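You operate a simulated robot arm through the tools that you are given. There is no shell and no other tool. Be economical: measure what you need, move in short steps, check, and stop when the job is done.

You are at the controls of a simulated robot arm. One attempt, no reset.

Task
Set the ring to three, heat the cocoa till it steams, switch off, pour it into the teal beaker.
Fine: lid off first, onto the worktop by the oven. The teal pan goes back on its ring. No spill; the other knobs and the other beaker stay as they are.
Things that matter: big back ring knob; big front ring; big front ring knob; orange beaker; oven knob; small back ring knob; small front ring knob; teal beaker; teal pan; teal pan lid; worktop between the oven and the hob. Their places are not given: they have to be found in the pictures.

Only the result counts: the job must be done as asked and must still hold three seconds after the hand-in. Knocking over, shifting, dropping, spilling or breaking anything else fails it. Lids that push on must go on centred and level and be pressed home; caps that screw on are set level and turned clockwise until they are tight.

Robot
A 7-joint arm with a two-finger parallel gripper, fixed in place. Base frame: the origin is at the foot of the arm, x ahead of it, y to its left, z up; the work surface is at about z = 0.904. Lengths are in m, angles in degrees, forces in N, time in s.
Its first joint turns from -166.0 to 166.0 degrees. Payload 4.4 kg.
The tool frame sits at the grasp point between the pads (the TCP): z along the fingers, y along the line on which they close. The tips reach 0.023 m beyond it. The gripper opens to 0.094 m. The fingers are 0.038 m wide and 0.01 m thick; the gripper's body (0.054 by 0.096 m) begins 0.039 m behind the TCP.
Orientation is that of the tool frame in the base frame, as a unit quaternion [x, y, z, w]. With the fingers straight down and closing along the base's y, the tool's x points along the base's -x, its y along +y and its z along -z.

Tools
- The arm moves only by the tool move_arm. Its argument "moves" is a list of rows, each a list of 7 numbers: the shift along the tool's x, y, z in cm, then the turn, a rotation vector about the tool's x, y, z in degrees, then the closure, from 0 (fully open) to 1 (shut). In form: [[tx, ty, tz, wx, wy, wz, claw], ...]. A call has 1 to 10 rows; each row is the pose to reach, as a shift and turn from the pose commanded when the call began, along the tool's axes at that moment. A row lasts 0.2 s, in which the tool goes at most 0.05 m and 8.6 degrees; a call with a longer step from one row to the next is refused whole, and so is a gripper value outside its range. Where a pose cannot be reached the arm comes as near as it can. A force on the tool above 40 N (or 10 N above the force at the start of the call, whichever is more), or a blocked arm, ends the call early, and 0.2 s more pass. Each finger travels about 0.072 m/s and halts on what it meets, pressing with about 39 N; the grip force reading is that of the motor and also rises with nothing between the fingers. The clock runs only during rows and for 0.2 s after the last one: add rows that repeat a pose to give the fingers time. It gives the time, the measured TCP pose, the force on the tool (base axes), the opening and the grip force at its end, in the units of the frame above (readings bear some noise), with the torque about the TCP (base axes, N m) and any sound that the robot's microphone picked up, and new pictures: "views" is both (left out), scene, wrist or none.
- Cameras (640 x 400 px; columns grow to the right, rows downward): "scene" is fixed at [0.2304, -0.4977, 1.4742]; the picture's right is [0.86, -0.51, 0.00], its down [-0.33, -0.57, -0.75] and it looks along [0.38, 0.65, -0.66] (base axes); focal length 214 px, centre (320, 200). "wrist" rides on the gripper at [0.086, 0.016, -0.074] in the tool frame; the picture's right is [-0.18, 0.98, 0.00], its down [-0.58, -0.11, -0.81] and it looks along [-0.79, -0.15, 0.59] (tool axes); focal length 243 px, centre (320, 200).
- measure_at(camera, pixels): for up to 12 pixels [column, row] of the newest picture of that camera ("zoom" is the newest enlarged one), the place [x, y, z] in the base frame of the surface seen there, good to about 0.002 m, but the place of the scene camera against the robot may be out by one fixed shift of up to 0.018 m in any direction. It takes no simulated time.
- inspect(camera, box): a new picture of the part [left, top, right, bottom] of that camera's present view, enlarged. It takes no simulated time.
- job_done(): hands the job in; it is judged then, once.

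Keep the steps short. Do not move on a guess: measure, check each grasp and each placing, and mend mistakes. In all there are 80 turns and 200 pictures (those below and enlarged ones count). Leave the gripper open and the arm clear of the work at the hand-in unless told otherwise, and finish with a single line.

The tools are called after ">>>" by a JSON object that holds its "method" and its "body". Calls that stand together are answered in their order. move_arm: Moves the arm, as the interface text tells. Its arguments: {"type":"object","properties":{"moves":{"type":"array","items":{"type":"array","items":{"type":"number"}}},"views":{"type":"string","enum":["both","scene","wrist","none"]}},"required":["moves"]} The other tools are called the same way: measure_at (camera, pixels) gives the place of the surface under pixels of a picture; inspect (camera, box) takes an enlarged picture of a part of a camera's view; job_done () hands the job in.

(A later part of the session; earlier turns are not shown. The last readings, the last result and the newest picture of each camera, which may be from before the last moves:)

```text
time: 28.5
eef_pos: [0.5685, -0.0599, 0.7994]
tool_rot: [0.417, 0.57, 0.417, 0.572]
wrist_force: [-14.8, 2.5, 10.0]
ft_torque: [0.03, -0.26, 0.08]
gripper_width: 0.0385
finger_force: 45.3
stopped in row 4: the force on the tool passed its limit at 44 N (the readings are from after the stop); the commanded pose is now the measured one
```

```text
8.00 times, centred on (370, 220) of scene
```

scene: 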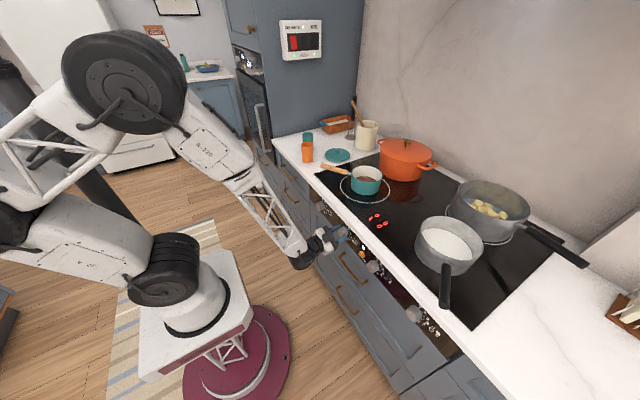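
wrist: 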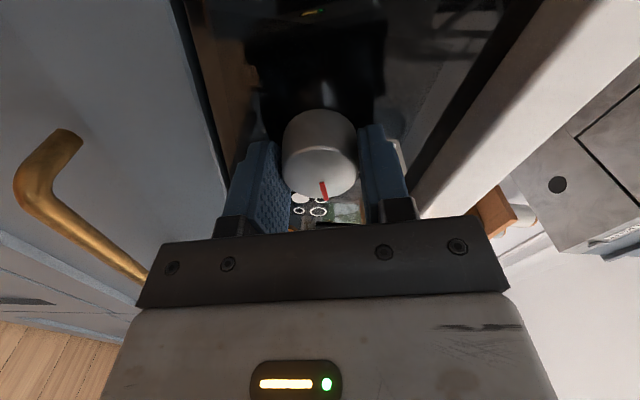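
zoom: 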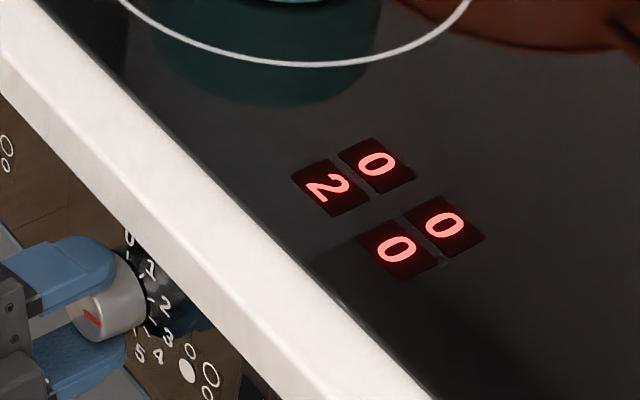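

It is at 72° now. I'll turn 18° more in small steps.

>>> {"method": "move_arm", "body": {"moves": [[0, 0, 0, 0, 0, 4, 0.8], [0, 0, 0, 0, 0, 8, 0.8], [0, 0, 0, 0, 0, 12, 0.8], [0, 0, 0, 0, 0, 16, 0.8], [0, 0, 0, 0, 0, 18, 0.8], [0, 0, 0, 0, 0, 18, 0.8]], "views": "none"}}

>>> {"method": "inspect", "body": {"camera": "scene", "box": [340, 195, 400, 245]}}

```text
time: 29.5
eef_pos: [0.5685, -0.0595, 0.7999]
tool_rot: [0.488, 0.511, 0.488, 0.513]
wrist_force: [-7.7, 0.9, 7.8]
ft_torque: [0.04, -0.28, 0.04]
gripper_width: 0.0389
finger_force: 45.2
stopped in row 4: the force on the tool passed its limit at 46 N (the readings are from after the stop); the commanded pose is now the measured one
```

```text
8.00 times, centred on (370, 220) of scene
```

zoom: 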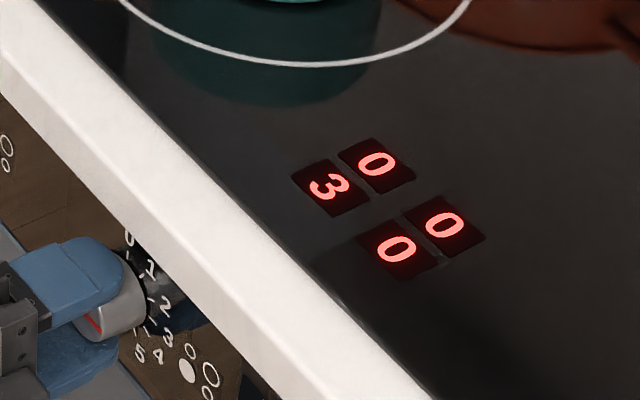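

It shows 3 at 87°. I'll turn the last 2.5° and keep hold of the knob while watching the pan.

>>> {"method": "move_arm", "body": {"moves": [[0, 0, 0, 0, 0, 1.3, 0.8], [0, 0, 0, 0, 0, 2.5, 0.8], [0, 0, 0, 0, 0, 2.5, 0.8], [0, 0, 0, 0, 0, 2.5, 0.8], [0, 0, 0, 0, 0, 2.5, 0.8]], "views": "none"}}

>>> {"method": "inspect", "body": {"camera": "scene", "box": [320, 130, 420, 240]}}

```text
time: 30.7
eef_pos: [0.5689, -0.0592, 0.8007]
tool_rot: [0.499, 0.5, 0.5, 0.502]
wrist_force: [-5.0, -19.0, 0.8]
ft_torque: [0.01, -0.03, -0.58]
gripper_width: 0.0388
finger_force: 44.6
```

```text
3.64 times, centred on (370, 185) of scene
```

zoom: 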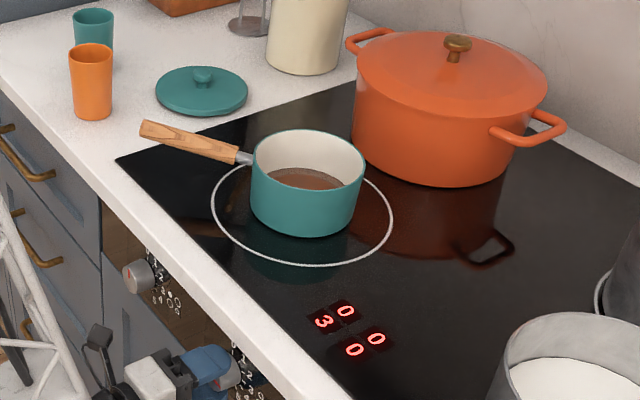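

Ring at 3. I'll wait for steam, 2 s at a time, holding the pose.

>>> {"method": "move_arm", "body": {"moves": [[0, 0, 0, 0, 0, 0, 0.8], [0, 0, 0, 0, 0, 0, 0.8], [0, 0, 0, 0, 0, 0, 0.8], [0, 0, 0, 0, 0, 0, 0.8], [0, 0, 0, 0, 0, 0, 0.8], [0, 0, 0, 0, 0, 0, 0.8], [0, 0, 0, 0, 0, 0, 0.8], [0, 0, 0, 0, 0, 0, 0.8], [0, 0, 0, 0, 0, 0, 0.8], [0, 0, 0, 0, 0, 0, 0.8]], "views": "none"}}

>>> {"method": "inspect", "body": {"camera": "scene", "box": [330, 140, 400, 210]}}

```text
time: 32.9
eef_pos: [0.5692, -0.0602, 0.7993]
tool_rot: [0.499, 0.499, 0.5, 0.502]
wrist_force: [-1.9, -29.7, -4.7]
ft_torque: [-0.03, 0.17, -0.8]
gripper_width: 0.0388
finger_force: 44.8
```

```text
5.71 times, centred on (365, 175) of scene
```

zoom: 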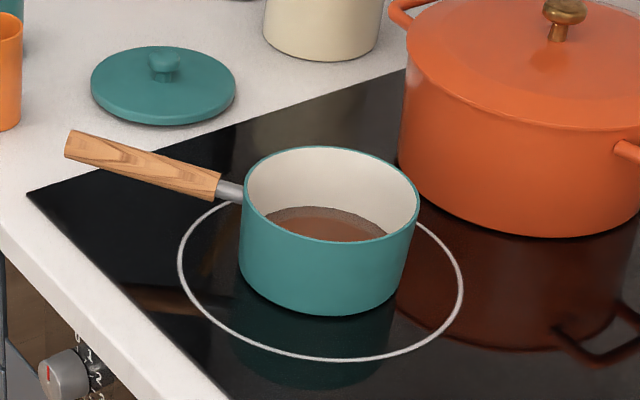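

No steam yet. I'll keep waiting with a tiny relieving shift.

>>> {"method": "move_arm", "body": {"moves": [[-0.05, 0, 0, 0, 0, 0, 0.8], [-0.05, 0, 0, 0, 0, 0, 0.8], [-0.05, 0, 0, 0, 0, 0, 0.8], [-0.05, 0, 0, 0, 0, 0, 0.8], [-0.05, 0, 0, 0, 0, 0, 0.8], [-0.05, 0, 0, 0, 0, 0, 0.8], [-0.05, 0, 0, 0, 0, 0, 0.8], [-0.05, 0, 0, 0, 0, 0, 0.8], [-0.05, 0, 0, 0, 0, 0, 0.8], [-0.05, 0, 0, 0, 0, 0, 0.8]], "views": "none"}}

>>> {"method": "inspect", "body": {"camera": "scene", "box": [330, 140, 400, 210]}}

```text
time: 35.1
eef_pos: [0.5694, -0.0599, 0.7994]
tool_rot: [0.498, 0.5, 0.5, 0.502]
wrist_force: [0.2, 27.1, 19.0]
ft_torque: [-0.02, -0.38, 0.67]
gripper_width: 0.039
finger_force: 45.2
```

```text
5.71 times, centred on (365, 175) of scene
```

zoom: 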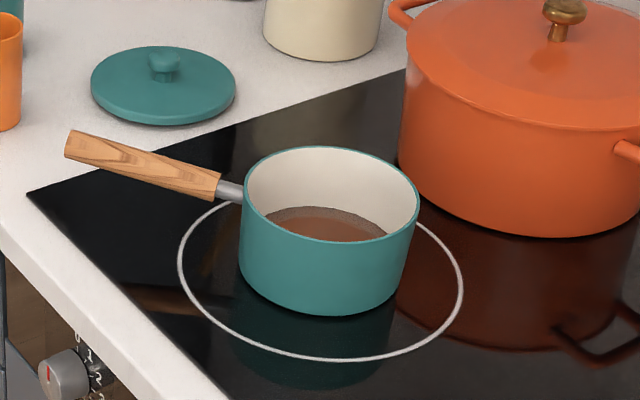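

>>> {"method": "move_arm", "body": {"moves": [[0.02, 0, 0, 0, 0, 0, 0.8], [0.02, 0, 0, 0, 0, 0, 0.8], [0.02, 0, 0, 0, 0, 0, 0.8], [0.02, 0, 0, 0, 0, 0, 0.8], [0.02, 0, 0, 0, 0, 0, 0.8], [0.02, 0, 0, 0, 0, 0, 0.8], [0.02, 0, 0, 0, 0, 0, 0.8], [0.02, 0, 0, 0, 0, 0, 0.8], [0.02, 0, 0, 0, 0, 0, 0.8], [0.02, 0, 0, 0, 0, 0, 0.8]], "views": "none"}}

>>> {"method": "inspect", "body": {"camera": "scene", "box": [330, 140, 400, 210]}}

```text
time: 37.3
eef_pos: [0.5702, -0.0606, 0.7996]
tool_rot: [0.499, 0.499, 0.5, 0.502]
wrist_force: [15.8, -10.9, -7.0]
ft_torque: [0.0, 0.17, -0.38]
gripper_width: 0.0389
finger_force: 44.9
```

```text
5.71 times, centred on (365, 175) of scene
```

zoom: 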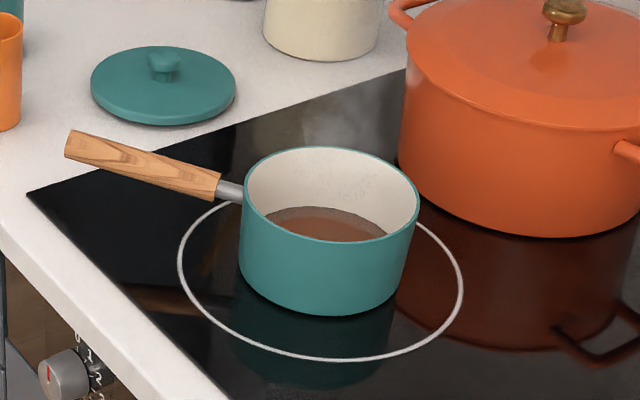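

Faint steam is rising at about (350,120) in the zoom. I'll start turning back and check the steam on the way.

>>> {"method": "move_arm", "body": {"moves": [[0, 0, 0, 0, 0, -5, 0.8], [0, 0, 0, 0, 0, -10, 0.8], [0, 0, 0, 0, 0, -15, 0.8], [0, 0, 0, 0, 0, -20, 0.8], [0, 0, 0, 0, 0, -25, 0.8], [0, 0, 0, 0, 0, -30, 0.8], [0, 0, 0, 0, 0, -35, 0.8], [0, 0, 0, 0, 0, -40, 0.8], [0, 0, 0, 0, 0, -45, 0.8]], "views": "none"}}

>>> {"method": "inspect", "body": {"camera": "scene", "box": [330, 140, 410, 240]}}

```text
time: 39.5
eef_pos: [0.5696, -0.0602, 0.7991]
tool_rot: [0.269, 0.652, 0.269, 0.656]
wrist_force: [-16.6, 0.6, 10.8]
ft_torque: [0.02, -0.25, 0.1]
gripper_width: 0.0387
finger_force: 45.1
stopped in row 9: the force on the tool passed its limit at 42 N (the readings are from after the stop); the commanded pose is now the measured one
```

```text
4.00 times, centred on (370, 190) of scene
```

zoom: 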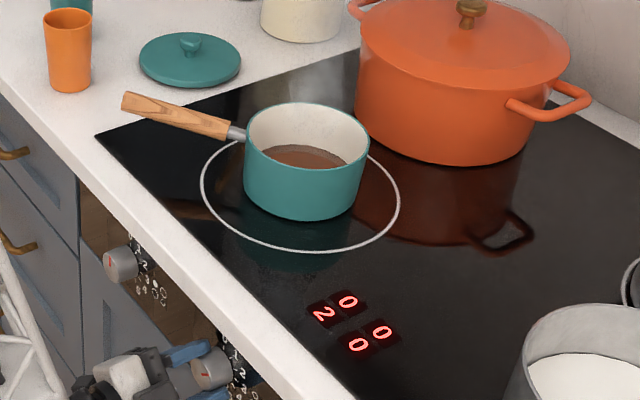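

The knob is at 45°. I'll take a closer look at the steam before switching fully off.

>>> {"method": "inspect", "body": {"camera": "scene", "box": [335, 130, 395, 190]}}

```text
6.67 times, centred on (365, 160) of scene
```

zoom: 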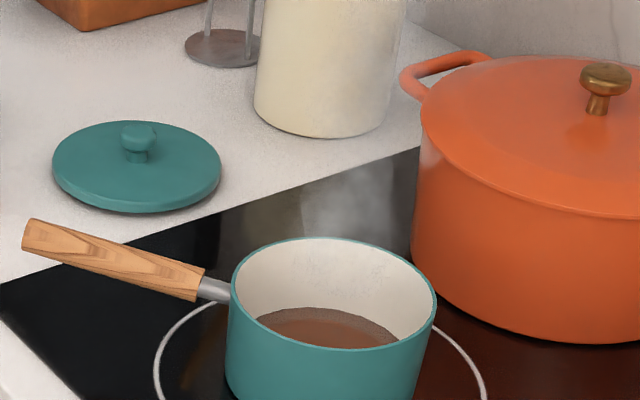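

It is clearly steaming. I'll turn the knob the rest of the way to 0.

>>> {"method": "move_arm", "body": {"moves": [[0, 0, 0, 0, 0, -5, 0.8], [0, 0, 0, 0, 0, -10, 0.8], [0, 0, 0, 0, 0, -15, 0.8], [0, 0, 0, 0, 0, -20, 0.8], [0, 0, 0, 0, 0, -25, 0.8], [0, 0, 0, 0, 0, -30, 0.8], [0, 0, 0, 0, 0, -35, 0.8], [0, 0, 0, 0, 0, -40, 0.8], [0, 0, 0, 0, 0, -44.5, 0.8], [0, 0, 0, 0, 0, -44.5, 0.8]], "views": "none"}}

>>> {"method": "inspect", "body": {"camera": "scene", "box": [330, 140, 410, 240]}}

```text
time: 41.6
eef_pos: [0.5701, -0.0598, 0.8]
tool_rot: [0.004, 0.705, 0.0, 0.709]
wrist_force: [-7.3, -4.6, 7.6]
ft_torque: [-0.02, -0.24, 0.02]
gripper_width: 0.039
finger_force: 44.8
stopped in row 10: the force on the tool passed its limit at 41 N (the readings are from after the stop); the commanded pose is now the measured one
```

```text
4.00 times, centred on (370, 190) of scene
```

zoom: 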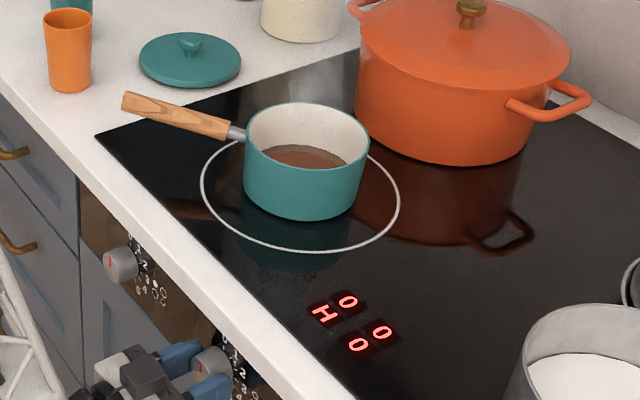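

The display shows "H" (residual heat), so the ring is off. I'll release the knob and pull straight back.

>>> {"method": "move_arm", "body": {"moves": [[0, 0, 0, 0, 0, 0, 0.6], [0, 0, 0, 0, 0, 0, 0.3], [0, 0, 0, 0, 0, 0, 0.1], [0, 0, -2, 0, 0, 0, 0], [0, 0, -5, 0, 0, 0, 0], [0, 0, -8, 0, 0, 0, 0], [0, 0, -8, 0, 0, 0, 0]]}}

>>> {"method": "inspect", "body": {"camera": "wrist", "box": [200, 0, 400, 125]}}

```text
time: 43.2
eef_pos: [0.4878, -0.0597, 0.8003]
tool_rot: [0.002, 0.705, 0.001, 0.709]
wrist_force: [-0.9, 1.4, -0.3]
ft_torque: [0.02, -0.04, 0.02]
gripper_width: 0.094
finger_force: 0.1
```

scene: 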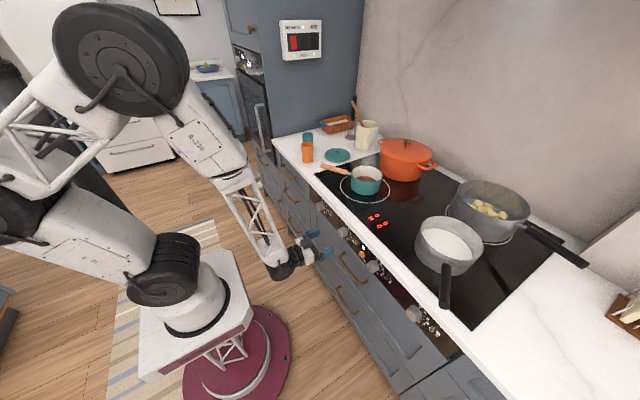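
wrist: 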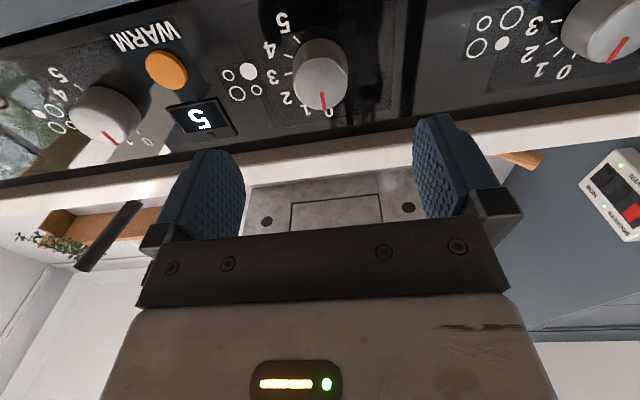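

```text
3.20 times, centred on (300, 62) of wrist
```

zoom: 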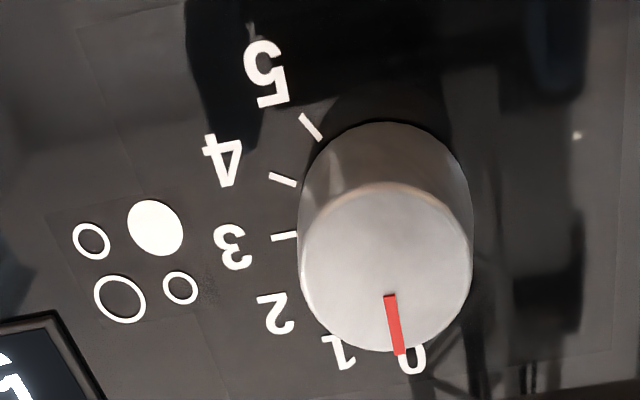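

The knob reads 0 and the other knobs are unchanged. I'll rise in front of the counter while turning the tool to point down.

>>> {"method": "move_arm", "body": {"moves": [[-4, 0, 0, 0, 0, 0, 0], [-8, 0, 0, 0, 8, 0, 0], [-12, 0, 0, 0, 16, 0, 0], [-16, 0, 0, 0, 24, 0, 0], [-20, 0, 0, 0, 32, 0, 0], [-24, 0, 0, 0, 40, 0, 0], [-28, 0, 0, 0, 48, 0, 0], [-32, 0, 0, 0, 56, 0, 0], [-36, 0, 0, 0, 64, 0, 0], [-38, 0, 0, 0, 72, 0, 0]], "views": "scene"}}

```text
time: 45.4
eef_pos: [0.5128, -0.0694, 1.1554]
tool_rot: [0.053, 0.968, 0.111, 0.219]
wrist_force: [-3.1, -5.1, -3.9]
ft_torque: [0.25, -0.28, 0.17]
gripper_width: 0.0941
finger_force: 0.1
out of reach, approached as far as the arm can: row 7, 9, 10
```

scene: 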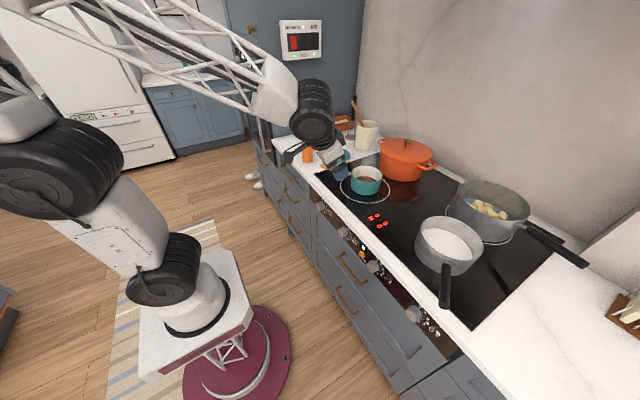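

>>> {"method": "move_arm", "body": {"moves": [[0, 0, 0, 0, 0, 0, 0], [0, 0, 0, 0, 0, 0, 0]], "views": "none"}}

```text
time: 46.0
eef_pos: [0.5044, -0.0884, 1.1508]
tool_rot: [-0.005, 0.979, 0.043, 0.198]
wrist_force: [0.1, 0.0, 0.1]
ft_torque: [-0.01, 0.0, -0.02]
gripper_width: 0.0939
finger_force: 0.1
```

I'll level the tool to point straight down and shift toward the pan handle.

>>> {"method": "move_arm", "body": {"moves": [[-2, 2, 0, 1, 6, 0.1, 0], [-4, 5, 0, 2.5, 12, 0.3, 0], [-6, 8, 0, 4, 18, 0.4, 0], [-8.5, 11, 0, 4.95, 22.8, 0.6, 0], [-8.5, 11, 0, 4.95, 22.8, 0.6, 0]], "views": "none"}}

```text
time: 47.2
eef_pos: [0.571, 0.0368, 1.175]
tool_rot: [0.008, 0.992, 0.122, 0.016]
wrist_force: [-0.8, -0.5, 0.7]
ft_torque: [0.0, 0.02, -0.02]
gripper_width: 0.0939
finger_force: 0.1
out of reach, approached as far as the arm can: row 1, 2, 3, 4, 5
```

>>> {"method": "move_arm", "body": {"moves": [[-4, 0, 0, 0, 0, 0, 0], [-7, 0, 0, 0, 0, 0, 0], [-7, 0, 0, 0, 0, 0, 0]], "views": "none"}}

```text
time: 48.0
eef_pos: [0.6407, 0.0346, 1.175]
tool_rot: [0.007, 0.992, 0.122, 0.017]
wrist_force: [-0.2, 0.2, -0.1]
ft_torque: [-0.02, 0.0, 0.02]
gripper_width: 0.094
finger_force: 0.0
```

I'll level the tool and turn it so the fingers straddle the handle, which lies at azimuth ≈130°.

>>> {"method": "move_arm", "body": {"moves": [[0, 0, 0, 2.33, -0.7, 8.1, 0], [0, 0, 0, 4.67, -1.4, 16.2, 0], [0, 0, 0, 7, -2.1, 24.3, 0], [0, 0, 0, 9.33, -2.8, 32.4, 0], [0, 0, 0, 11.67, -3.5, 40.5, 0], [0, 0, 0, 14, -4.24, 48.6, 0], [0, 0, 0, 14, -4.24, 48.6, 0]]}}

```text
time: 49.6
eef_pos: [0.6407, 0.036, 1.1743]
tool_rot: [0.007, 0.992, 0.123, 0.018]
wrist_force: [0.1, 0.7, 0.5]
ft_torque: [0.01, 0.02, -0.01]
gripper_width: 0.0938
finger_force: 0.0
out of reach, approached as far as the arm can: row 1, 2, 3, 4, 5, 6, 7
```

scene: 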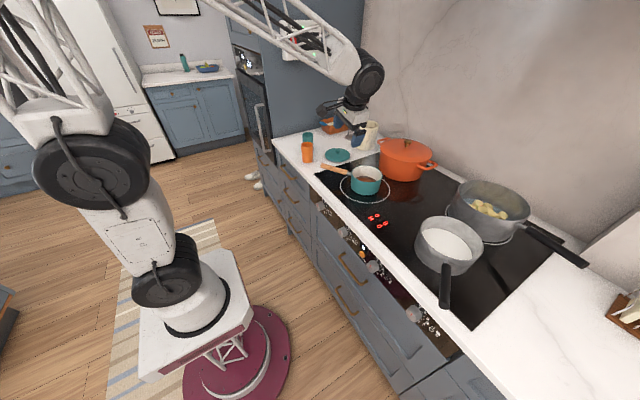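
wrist: 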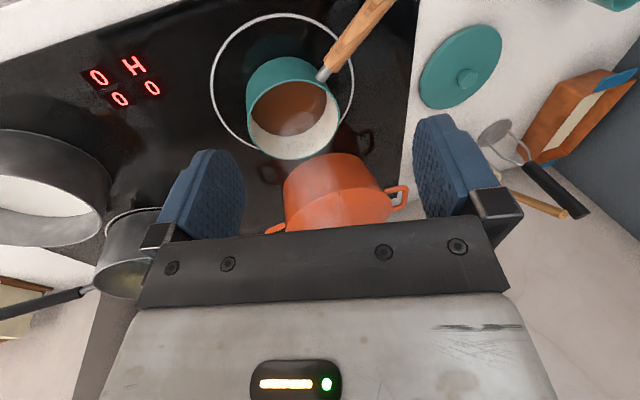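

The arm is at a joint limit for that turn. I'll try levelling alone first, without yaw.

>>> {"method": "move_arm", "body": {"moves": [[-2, 2, 0, 4.7, 0.7, -0.3, 0], [-4, 4, 0, 9.4, 1.4, -0.5, 0], [-5, 5, 0, 14.1, 2.1, -0.8, 0], [-5, 5, 0, 14.1, 2.1, -0.8, 0]], "views": "none"}}

```text
time: 50.6
eef_pos: [0.6872, 0.0594, 1.1603]
tool_rot: [-0.008, 0.992, 0.122, 0.016]
wrist_force: [0.0, -0.5, 0.3]
ft_torque: [0.01, -0.03, -0.01]
gripper_width: 0.0938
finger_force: 0.0
out of reach, approached as far as the arm can: row 1, 2, 3, 4
```

Tilt is still blocked. I'll try leveling together with a yaw the other way.

>>> {"method": "move_arm", "body": {"moves": [[0, 0, 0, 0, 0, -8, 0], [0, 0, 0, 0, 0, -16, 0], [0, 0, 0, 0, 0, -24, 0], [0, 0, 0, 0, 0, -32, 0], [0, 0, 0, 0, 0, -32, 0]], "views": "none"}}

```text
time: 51.8
eef_pos: [0.6879, 0.0608, 1.1599]
tool_rot: [-0.284, 0.951, 0.113, 0.05]
wrist_force: [0.3, -0.2, -0.1]
ft_torque: [0.01, 0.0, 0.0]
gripper_width: 0.094
finger_force: 0.0
```

Yaw that way works. Now I'll level from here.

>>> {"method": "move_arm", "body": {"moves": [[0, 0, 0, 3.6, 3, 0, 0], [0, 0, 0, 7.2, 6, 0, 0], [0, 0, 0, 10.8, 9.2, 0, 0], [0, 0, 0, 10.8, 9.2, 0, 0]], "views": "scene"}}

```text
time: 52.8
eef_pos: [0.6882, 0.0604, 1.1599]
tool_rot: [-0.282, 0.951, 0.112, 0.049]
wrist_force: [-0.1, -0.7, 0.5]
ft_torque: [-0.01, -0.02, -0.03]
gripper_width: 0.0941
finger_force: 0.0
out of reach, approached as far as the arm can: row 1, 2, 3, 4
```

scene: 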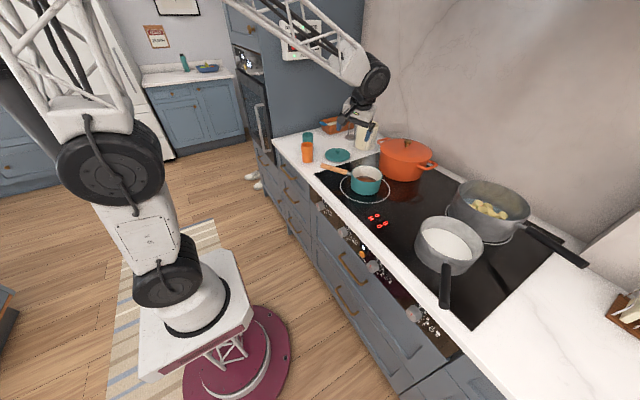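

Levelling is blocked in this arm posture. I'll go back to the start area, higher and farther, where straight-down was reachable, and level there.

>>> {"method": "move_arm", "body": {"moves": [[0, 0, -4, 0, 0, 0, 0], [0, 0, -8, 0, 0, 0, 0], [0, 0, -12, 0, 0, 0, 0], [-2, -1, -15, 0, 0, 0, 0], [-4, -2, -17, 2, 2, 0, 0], [-6, -3, -17, 4, 3, 0, 0], [-6, -3, -17, 7, 6, 0, 0], [-6, -3, -17, 10.8, 9.2, 0, 0]], "views": "scene"}}

```text
time: 54.6
eef_pos: [0.7504, 0.0229, 1.3199]
tool_rot: [-0.282, 0.95, 0.125, 0.055]
wrist_force: [0.7, 0.4, 0.2]
ft_torque: [0.01, -0.02, 0.04]
gripper_width: 0.0939
finger_force: 0.0
out of reach, approached as far as the arm can: row 2, 3, 4, 5, 6, 7, 8
```

scene: 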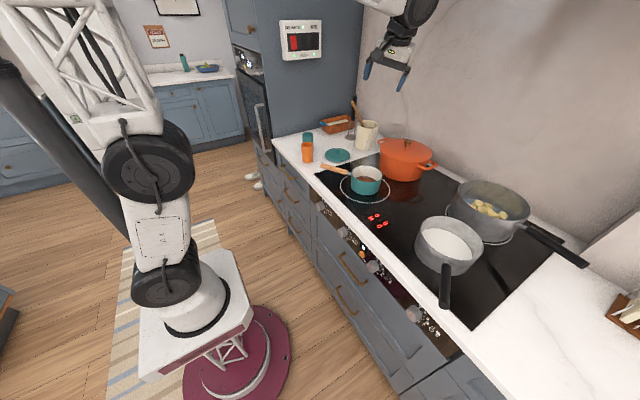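

The tip is still leaning about 15° toward +y. I'll swing the tool up to horizontal in this open space, as it was near the knob where the posture was right, to free the joint. Then I'll come back down.

>>> {"method": "move_arm", "body": {"moves": [[0, 0, 0, 3.4, -7.5, 1.3, 0], [0, 0, 0, 6.8, -15, 2.6, 0], [0, 0, 0, 10.2, -22.5, 3.9, 0], [0, 0, 0, 13.6, -30, 5.2, 0], [0, 0, 0, 17, -37.5, 6.5, 0], [0, 0, 0, 20.4, -45, 7.8, 0], [0, 0, 0, 23.8, -52.5, 9.1, 0], [0, 0, 0, 27.2, -60, 10.4, 0], [0, 0, 0, 30.6, -67.5, 11.7, 0], [0, 0, 0, 34, -75, 13, 0]], "views": "scene"}}

```text
time: 57.0
eef_pos: [0.8512, 0.0288, 1.3775]
tool_rot: [-0.101, 0.747, -0.054, 0.655]
wrist_force: [0.7, -0.6, 0.8]
ft_torque: [-0.02, 0.07, 0.01]
gripper_width: 0.0939
finger_force: 0.1
stopped in row 10: the arm was blocked; the commanded pose is now the measured one
```

scene: 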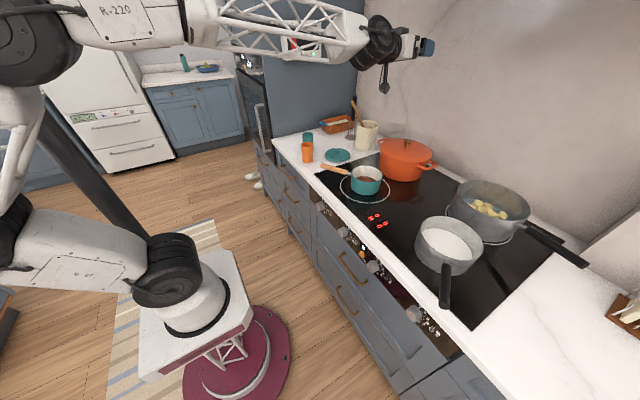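

The posture is back to the good one, with the elbow out to the left. I'll pitch back down to vertical here while easing back.

>>> {"method": "move_arm", "body": {"moves": [[0.5, 0.3, -1.3, -0.68, 8.2, 1.27, 0], [1, 0.6, -2.6, -1.36, 16.4, 2.5, 0], [1.5, 0.9, -3.9, -2.04, 24.6, 3.8, 0], [2, 1.2, -5.2, -2.7, 32.8, 5.1, 0], [2.5, 1.5, -6.5, -3.4, 41, 6.35, 0], [3, 1.8, -7.8, -4.1, 49.2, 7.6, 0], [3.5, 2.1, -9.1, -4.8, 57.4, 8.9, 0], [4, 2.4, -10.4, -5.4, 65.6, 10.2, 0], [4.5, 2.7, -11.7, -6.1, 73.8, 11.4, 0], [5, 3, -13, -6.8, 82, 12.7, 0]], "views": "scene"}}

```text
time: 59.2
eef_pos: [0.7145, 0.0412, 1.3343]
tool_rot: [0.0, 1.0, 0.001, -0.004]
wrist_force: [-0.1, -0.7, 0.9]
ft_torque: [0.02, 0.04, 0.01]
gripper_width: 0.0942
finger_force: 0.1
```

scene: 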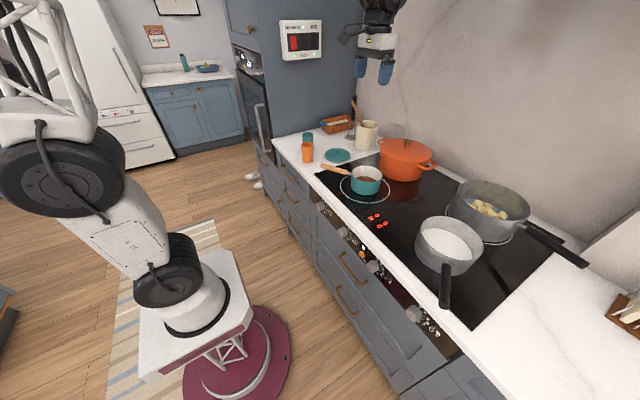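

Vertical again. I'll yaw +49.5° and move above the handle at (0.682,0.117), z ≈ 1.15.

>>> {"method": "move_arm", "body": {"moves": [[0.5, 1.3, 3, 0, 0, 8.25, 0], [1.1, 2.5, 6, 0, 0, 16.5, 0], [1.6, 3.8, 9, 0, 0, 24.75, 0], [2.2, 5.1, 12, 0, 0, 33, 0], [2.7, 6.3, 15, 0, 0, 41.25, 0], [3.2, 7.6, 18, 0, 0, 49.5, 0], [3.2, 7.6, 18, 0, 0, 49.5, 0]]}}

```text
time: 60.8
eef_pos: [0.6811, 0.1184, 1.1508]
tool_rot: [0.419, 0.908, -0.001, -0.003]
wrist_force: [-0.1, 0.2, -1.4]
ft_torque: [-0.03, -0.01, -0.01]
gripper_width: 0.0941
finger_force: 0.1
```

scene: 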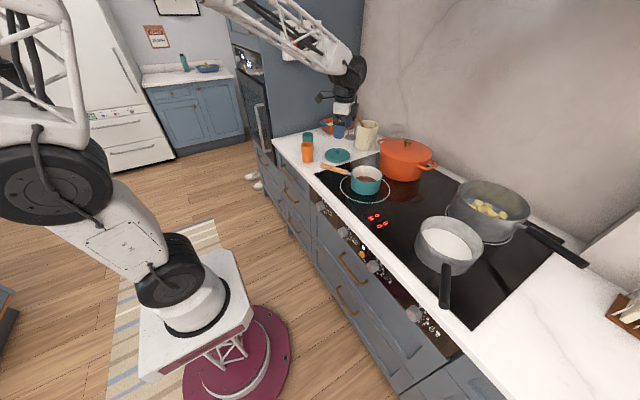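
wrist: 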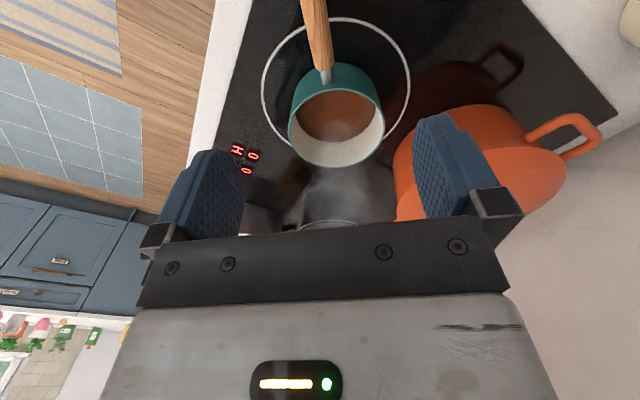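

Good view down the handle. I'll measure the handle line and the rim.

>>> {"method": "measure_at", "body": {"camera": "wrist", "pixels": [[311, 10], [316, 30], [321, 55], [323, 66], [305, 30], [327, 30], [310, 60], [333, 60], [291, 110], [382, 110], [337, 66], [336, 165]]}}

>>> {"method": "inspect", "body": {"camera": "wrist", "box": [260, 0, 420, 100]}}

```text
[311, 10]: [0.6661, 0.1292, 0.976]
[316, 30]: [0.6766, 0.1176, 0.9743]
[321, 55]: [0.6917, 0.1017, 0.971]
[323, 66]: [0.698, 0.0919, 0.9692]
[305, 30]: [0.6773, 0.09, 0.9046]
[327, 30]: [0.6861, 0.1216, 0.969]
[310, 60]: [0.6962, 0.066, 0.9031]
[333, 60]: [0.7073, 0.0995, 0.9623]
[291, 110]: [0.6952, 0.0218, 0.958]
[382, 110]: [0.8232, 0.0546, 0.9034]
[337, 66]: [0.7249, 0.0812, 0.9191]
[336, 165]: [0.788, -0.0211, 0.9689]
```

```text
4.00 times, centred on (340, 50) of wrist
```

zoom: 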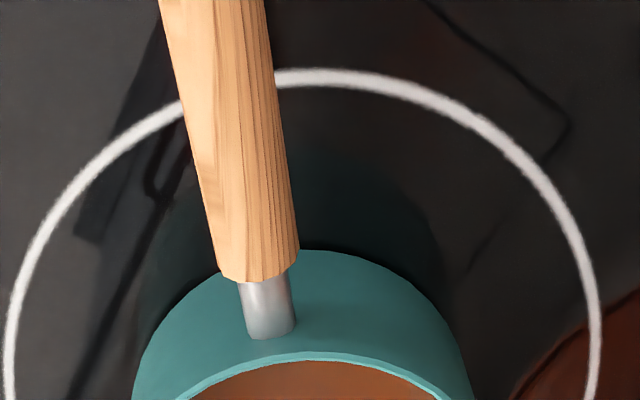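

The handle centreline is at tool y ≈ −0.4 cm, its top at 0.974, and it points to azimuth 131°. Before loading the pan I'll rehearse the pour posture empty over the teal beaker, which also gives me a look at the beaker.

>>> {"method": "move_arm", "body": {"moves": [[3.8, 2.7, 0, 0, 0, -2, 0], [7.6, 5.4, 0, 0, 0, -4, 0], [11.4, 8.1, 0, 0, 0, -6, 0], [15.2, 10.8, 0, 0, 0, -8, 0], [19, 13.5, 0, 0, 0, -10, 0], [22.8, 16.2, 0, 0, 0, -12, 0], [26.6, 18.9, 0, 0, 0, -14, 0], [30.4, 21.6, 0, 0, 0, -17, 0], [33.9, 24.3, 0, 0, 0, -19.5, 0], [33.9, 24.3, 0, 0, 0, -19.5, 0]]}}

```text
time: 63.0
eef_pos: [0.6476, 0.5335, 1.1564]
tool_rot: [0.259, 0.966, 0.0, -0.004]
wrist_force: [0.7, -0.2, 0.5]
ft_torque: [-0.03, -0.03, 0.0]
gripper_width: 0.0939
finger_force: 0.1
```

scene: 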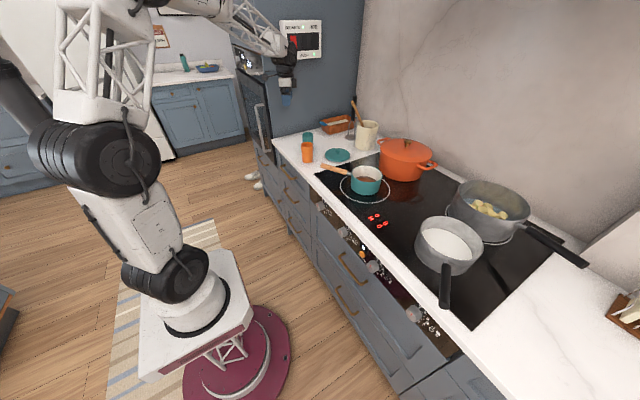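
wrist: 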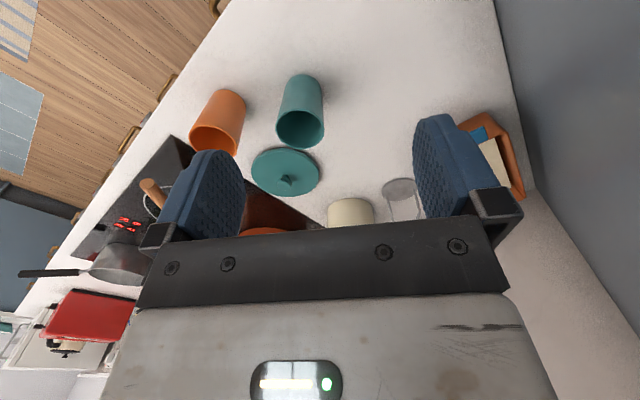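

>>> {"method": "measure_at", "body": {"camera": "wrist", "pixels": [[277, 128], [324, 126], [299, 111], [302, 147], [278, 120], [190, 138], [238, 136], [214, 125], [214, 155], [300, 85], [303, 140]]}}

>>> {"method": "inspect", "body": {"camera": "wrist", "box": [180, 60, 340, 160]}}

>>> {"method": "move_arm", "body": {"moves": [[0, 0, 0, -8.5, 0, 0, 0], [0, 0, 0, -17, 0, 0, 0], [0, 0, 0, -25.5, 0, 0, 0], [0, 0, 0, -34, 0, 0, 0], [0, 0, 0, -42.5, 0, 0, 0], [0, 0, 0, -51, 0, 0, 0], [0, 0, 0, -59.5, 0, 0, 0], [0, 0, 0, -68, 0, 0, 0], [0, 0, 0, -76.5, 0, 0, 0], [0, 0, 0, -85, 0, 0, 0]], "views": "scene"}}

```text
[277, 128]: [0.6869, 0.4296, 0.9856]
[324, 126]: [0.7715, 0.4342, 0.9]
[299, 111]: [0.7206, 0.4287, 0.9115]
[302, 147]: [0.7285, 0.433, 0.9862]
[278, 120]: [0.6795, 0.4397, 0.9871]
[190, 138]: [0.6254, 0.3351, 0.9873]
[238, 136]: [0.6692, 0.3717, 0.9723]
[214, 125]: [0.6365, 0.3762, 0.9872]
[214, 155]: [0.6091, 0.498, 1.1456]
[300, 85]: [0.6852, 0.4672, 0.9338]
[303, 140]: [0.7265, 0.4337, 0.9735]
```

```text
4.00 times, centred on (260, 110) of wrist
```

zoom: 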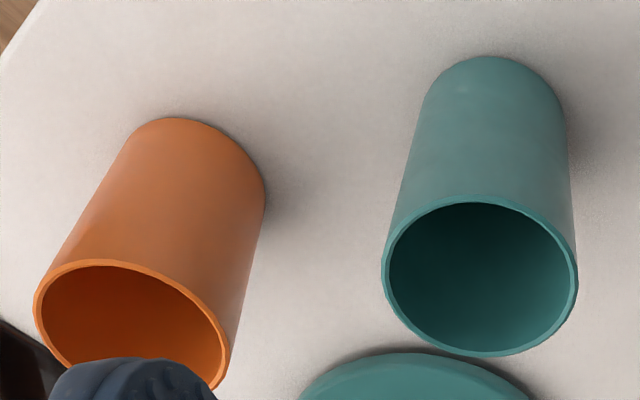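

```text
time: 65.2
eef_pos: [0.6466, 0.5328, 1.1603]
tool_rot: [0.192, 0.71, 0.655, 0.173]
wrist_force: [0.4, 0.0, 0.4]
ft_torque: [-0.01, 0.0, -0.03]
gripper_width: 0.094
finger_force: 0.0
```

scene: 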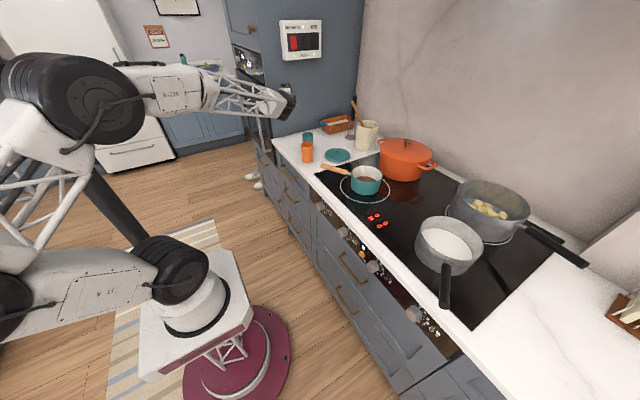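

The 85° roll works. I'll rehearse the end of the pour too: −25° more, shifted back 5 cm and down 6 cm.

>>> {"method": "move_arm", "body": {"moves": [[0, -2, -1.2, -6, 0, 0, 0], [0, -4, -2.5, -12, 0, 0, 0], [0, -6, -3.8, -18, 0, 0, 0], [0, -6, -5, -25, 0, 0, 0], [0, -6, -5, -32, 0, 0, 0], [0, -6, -5, -32, 0, 0, 0]], "views": "scene"}}

>>> {"method": "inspect", "body": {"camera": "scene", "box": [240, 80, 360, 170]}}

```text
time: 66.6
eef_pos: [0.62, 0.4856, 1.1006]
tool_rot: [0.138, 0.504, 0.824, 0.219]
wrist_force: [-0.4, 0.2, 0.7]
ft_torque: [0.01, -0.03, 0.02]
gripper_width: 0.094
finger_force: 0.0
```

scene: 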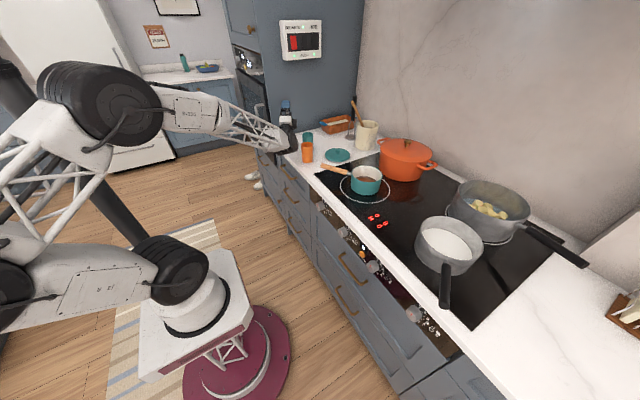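

```text
4.44 times, centred on (300, 125) of scene
```

zoom: 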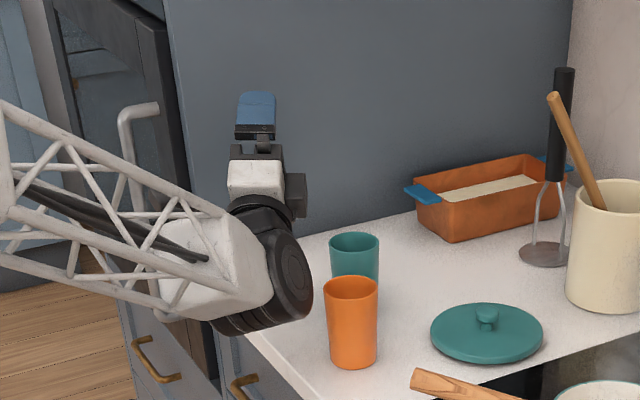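

The full range to 117° works. The teal beaker's centre is (0.706,0.4475), rim z 0.987, radius ~0.028. I'll undo the rehearsal.

>>> {"method": "move_arm", "body": {"moves": [[0, 1.5, 3.6, 8.5, 0, 0, 0], [0, 3, 7.2, 17, 0, 0, 0], [0, 3, 7.2, 25.5, 0, 0, 0], [0, 3, 7.2, 34, 0, 0, 0], [0, 3, 7.2, 42.5, 0, 0, 0], [0, 3, 7.2, 51, 0, 0, 0], [0, 3, 7.2, 59.5, 0, 0, 0], [0, 3, 7.2, 68, 0, 0, 0], [0, 3, 7.2, 76.5, 0, 0, 0], [0, 3, 7.2, 85, 0, 0, 0]], "views": "none"}}

>>> {"method": "move_arm", "body": {"moves": [[0, 0, 0, 8, 0, 0, 0], [0, 0, 0, 16, 0, 0, 0], [0, 0, 0, 24, 0, 0, 0], [0, 0, 0, 32, 0, 0, 0], [0, 0, 0, 32, 0, 0, 0]], "views": "none"}}

```text
time: 68.8
eef_pos: [0.6463, 0.5295, 1.1602]
tool_rot: [0.251, 0.928, 0.266, 0.068]
wrist_force: [0.0, 0.0, -0.1]
ft_torque: [-0.03, -0.03, -0.02]
gripper_width: 0.0939
finger_force: 0.0
```

```text
time: 70.0
eef_pos: [0.6451, 0.5267, 1.1594]
tool_rot: [0.259, 0.966, -0.001, -0.005]
wrist_force: [0.7, -0.8, 0.7]
ft_torque: [0.01, -0.02, -0.01]
gripper_width: 0.094
finger_force: 0.0
```

>>> {"method": "move_arm", "body": {"moves": [[-2.6, -3.8, 0, 0, 0, 2, 0], [-5.3, -7.6, 0, 0, 0, 4, 0], [-8, -11.4, 0, 0, 0, 6, 0], [-10.7, -15.2, 0, 0, 0, 8, 0], [-13.4, -19, 0, 0, 0, 10, 0], [-16, -22.7, 0, 0, 0, 12, 0], [-18.7, -26.5, 0, 0, 0, 14, 0], [-21.4, -30.3, 0, 0, 0, 17, 0], [-24, -34.1, 0, 0, 0, 19.9, 0], [-24, -34.1, 0, 0, 0, 19.9, 0]], "views": "wrist"}}

```text
time: 72.2
eef_pos: [0.6817, 0.1158, 1.1581]
tool_rot: [0.423, 0.906, -0.001, -0.004]
wrist_force: [0.9, 0.7, -0.4]
ft_torque: [0.04, -0.01, 0.03]
gripper_width: 0.0941
finger_force: 0.1
```

wrist: 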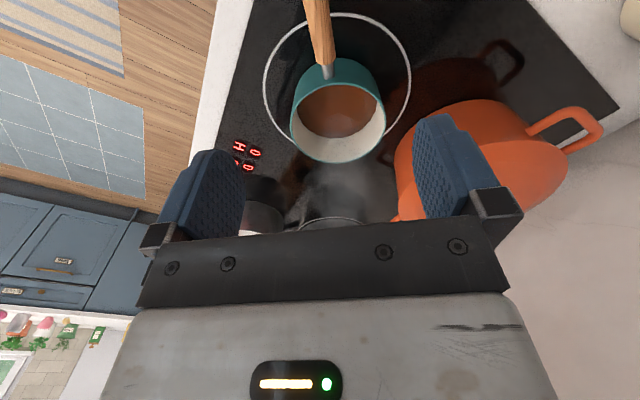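

I'll lower to z ≈ 1.03 with the small centring correction and look again.

>>> {"method": "move_arm", "body": {"moves": [[-0.3, -0.27, 4, 0, 0, 0, 0], [-0.3, -0.27, 8, 0, 0, 0, 0], [-0.3, -0.27, 12, 0, 0, 0, 0], [-0.3, -0.27, 12.5, 0, 0, 0, 0], [-0.3, -0.27, 12.5, 0, 0, 0, 0]], "views": "wrist"}}

>>> {"method": "measure_at", "body": {"camera": "wrist", "pixels": [[300, 100], [318, 100], [335, 100], [318, 60], [320, 130]]}}

```text
time: 73.4
eef_pos: [0.6799, 0.1101, 1.0363]
tool_rot: [0.422, 0.907, 0.0, -0.004]
wrist_force: [-0.8, 0.4, -0.5]
ft_torque: [-0.01, 0.0, -0.01]
gripper_width: 0.0938
finger_force: 0.0
```

wrist: 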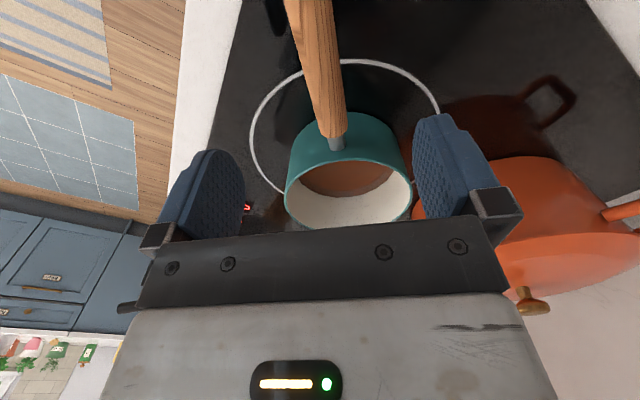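

```text
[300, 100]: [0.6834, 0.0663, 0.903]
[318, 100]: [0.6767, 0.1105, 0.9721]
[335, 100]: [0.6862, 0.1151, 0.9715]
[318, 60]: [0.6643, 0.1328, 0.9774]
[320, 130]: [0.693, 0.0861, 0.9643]
```

Handle centre is +0.3 cm in tool y from the TCP. I'll correct that, lower to z ≈ 0.962 and close.

>>> {"method": "move_arm", "body": {"moves": [[0, 0.3, 2.5, 0, 0, 0, 0.2], [0, 0.3, 5, 0, 0, 0, 0.3], [0, 0.3, 7.4, 0, 0, 0, 0.3], [0, 0.3, 7.4, 0, 0, 0, 0.5], [0, 0.3, 7.4, 0, 0, 0, 0.6]], "views": "wrist"}}

```text
time: 74.6
eef_pos: [0.6819, 0.1116, 0.9609]
tool_rot: [0.422, 0.907, 0.0, -0.003]
wrist_force: [-0.4, 0.4, 0.4]
ft_torque: [0.03, -0.03, 0.02]
gripper_width: 0.0377
finger_force: 0.0
```

wrist: 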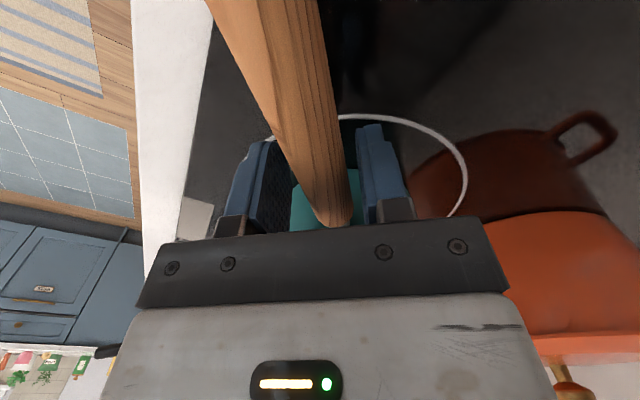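

The handle lies between the pads, nearly centred. Closing now.

>>> {"method": "move_arm", "body": {"moves": [[0, 0, 0, 0, 0, 0, 0.7], [0, 0, 0, 0, 0, 0, 0.8], [0, 0, 0, 0, 0, 0, 0.9], [0, 0, 0, 0, 0, 0, 1], [0, 0, 0, 0, 0, 0, 1]], "views": "wrist"}}

```text
time: 75.8
eef_pos: [0.6819, 0.1098, 0.9603]
tool_rot: [0.421, 0.907, -0.001, -0.003]
wrist_force: [-0.3, 0.3, 1.3]
ft_torque: [-0.06, -0.07, 0.01]
gripper_width: 0.0214
finger_force: 38.9
```

wrist: 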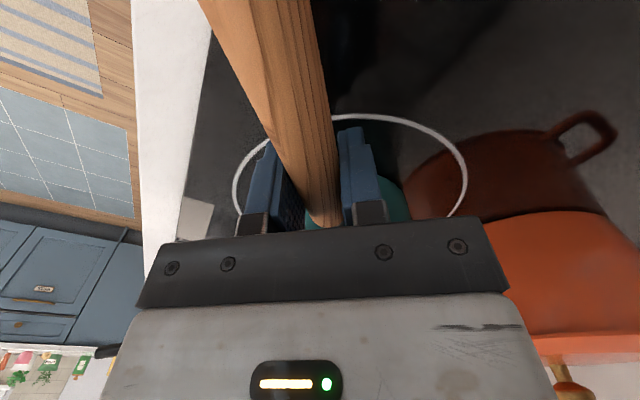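

Gripped at 2.14 cm with 39 N. I'll lift 3 cm slowly and check for sag.

>>> {"method": "move_arm", "body": {"moves": [[0, 0, -0.5, 0, 0, 0, 1], [0, 0, -1, 0, 0, 0, 1], [0, 0, -1.5, 0, 0, 0, 1], [0, 0, -2.2, 0, 0, 0, 1], [0, 0, -3, 0, 0, 0, 1], [0, 0, -3, 0, 0, 0, 1], [0, 0, -3, 0, 0, 0, 1]]}}

>>> {"method": "inspect", "body": {"camera": "scene", "box": [310, 120, 420, 210]}}

```text
time: 77.4
eef_pos: [0.6829, 0.1116, 0.9905]
tool_rot: [0.422, 0.907, 0.0, -0.003]
wrist_force: [-1.0, 0.3, -4.1]
ft_torque: [0.27, 0.23, -0.01]
gripper_width: 0.0214
finger_force: 38.9
```

scene: 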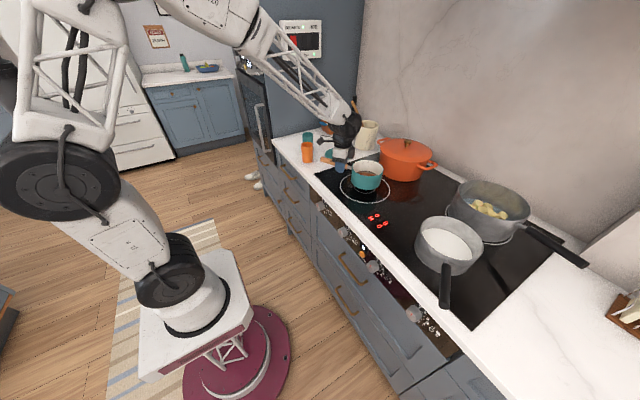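
wrist: 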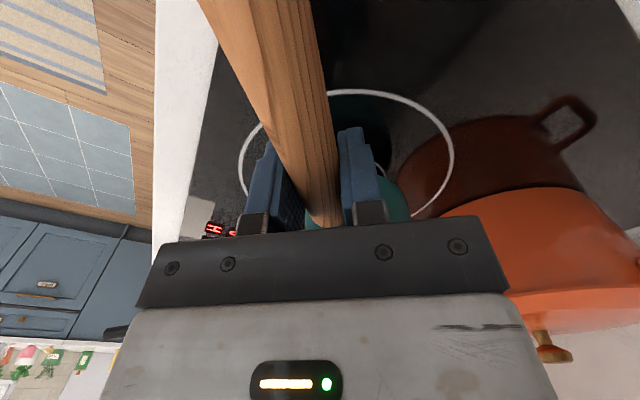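

```text
4.44 times, centred on (365, 165) of scene
```

zoom: 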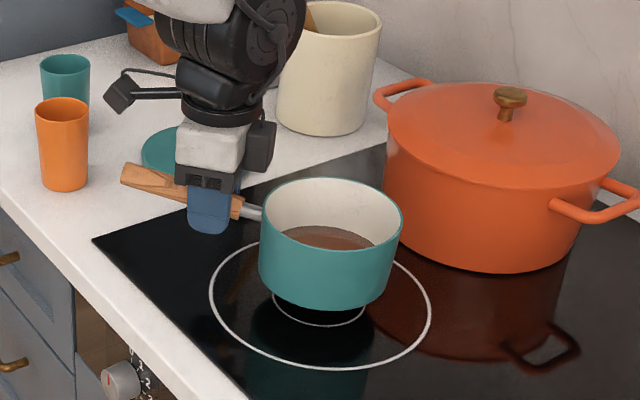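

The pan hangs level with no sag. I'll raise it smoothly to z ≈ 1.12.

>>> {"method": "move_arm", "body": {"moves": [[0, 0, -0.7, 0, 0, 0, 1], [0, 0, -2, 0, 0, 0, 1], [0, 0, -4, 0, 0, 0, 1], [0, 0, -6, 0, 0, 0, 1], [0, 0, -8, 0, 0, 0, 1], [0, 0, -10, 0, 0, 0, 1], [0, 0, -11.8, 0, 0, 0, 1], [0, 0, -12.7, 0, 0, 0, 1], [0, 0, -13, 0, 0, 0, 1]], "views": "none"}}

```text
time: 79.4
eef_pos: [0.6843, 0.1101, 1.1197]
tool_rot: [0.422, 0.907, -0.001, -0.004]
wrist_force: [-0.4, 0.4, -4.3]
ft_torque: [0.26, 0.22, 0.01]
gripper_width: 0.0213
finger_force: 39.3
```

I'll carry it toward the beaker in two smooth halves. First half:

>>> {"method": "move_arm", "body": {"moves": [[0.74, 0.5, 0, 0, 0, -0.4, 1], [2.2, 1.5, 0, 0, 0, -1.2, 1], [4.4, 3, 0, 0, 0, -2.4, 1], [6.8, 4.6, 0, 0, 0, -3.7, 1], [9.2, 6.25, 0, 0, 0, -5, 1], [11.6, 7.9, 0, 0, 0, -6.3, 1], [14, 9.5, 0, 0, 0, -7.6, 1], [16.2, 11, 0, 0, 0, -8.8, 1], [17.7, 12, 0, 0, 0, -9.6, 1], [18.4, 12.5, 0, 0, 0, -10, 1]], "views": "scene"}}

```text
time: 81.6
eef_pos: [0.6608, 0.3313, 1.1211]
tool_rot: [0.342, 0.94, 0.0, -0.005]
wrist_force: [0.1, 0.6, -3.8]
ft_torque: [0.23, 0.25, 0.0]
gripper_width: 0.0211
finger_force: 39.4
```

scene: 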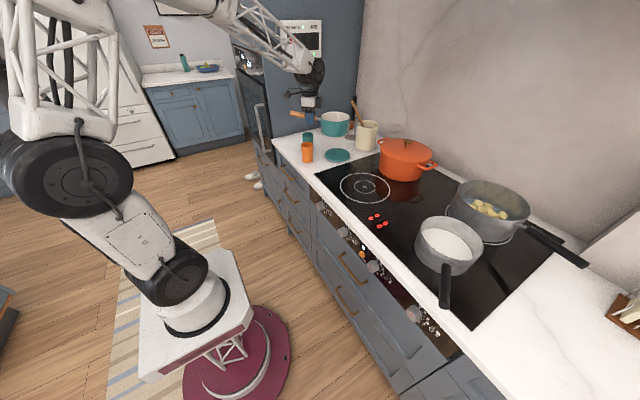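

Second half.

>>> {"method": "move_arm", "body": {"moves": [[0.64, 0.6, 0, 0, 0, -0.4, 1], [1.9, 1.85, 0, 0, 0, -1.2, 1], [3.8, 3.7, 0, 0, 0, -2.4, 1], [5.9, 5.7, 0, 0, 0, -3.7, 1], [8, 7.7, 0, 0, 0, -5, 1], [10.1, 9.7, 0, 0, 0, -6.3, 1], [12.2, 11.7, 0, 0, 0, -7.6, 1], [14.1, 13.55, 0, 0, 0, -8.8, 1], [15.4, 14.8, 0, 0, 0, -9.6, 1], [16, 15.4, 0, 0, 0, -10, 1]]}}

>>> {"method": "inspect", "body": {"camera": "scene", "box": [270, 80, 370, 170]}}

```text
time: 83.8
eef_pos: [0.6375, 0.5543, 1.1221]
tool_rot: [0.258, 0.966, 0.0, -0.004]
wrist_force: [0.2, 0.1, -3.9]
ft_torque: [0.19, 0.29, 0.01]
gripper_width: 0.0215
finger_force: 39.4
```

scene: 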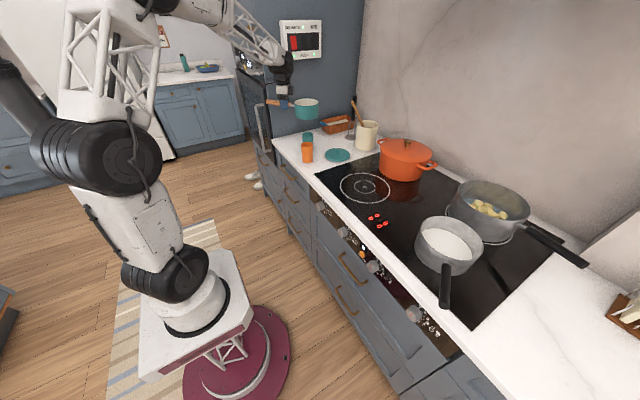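
wrist: 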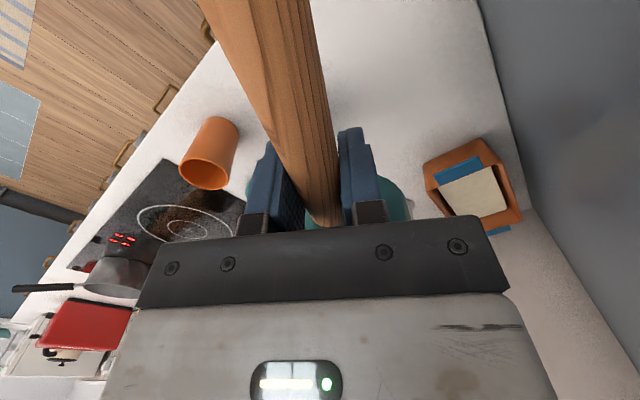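

```text
4.44 times, centred on (320, 125) of scene
```

zoom: 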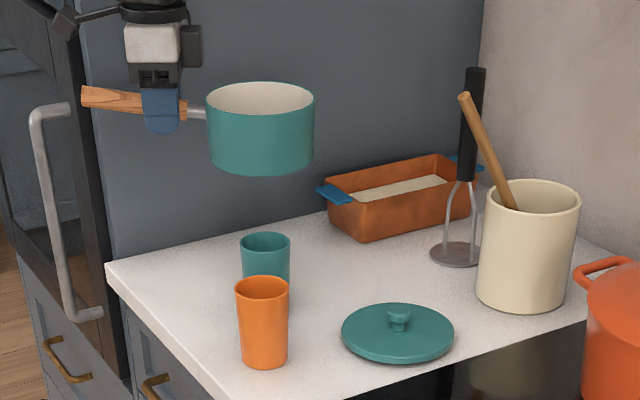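

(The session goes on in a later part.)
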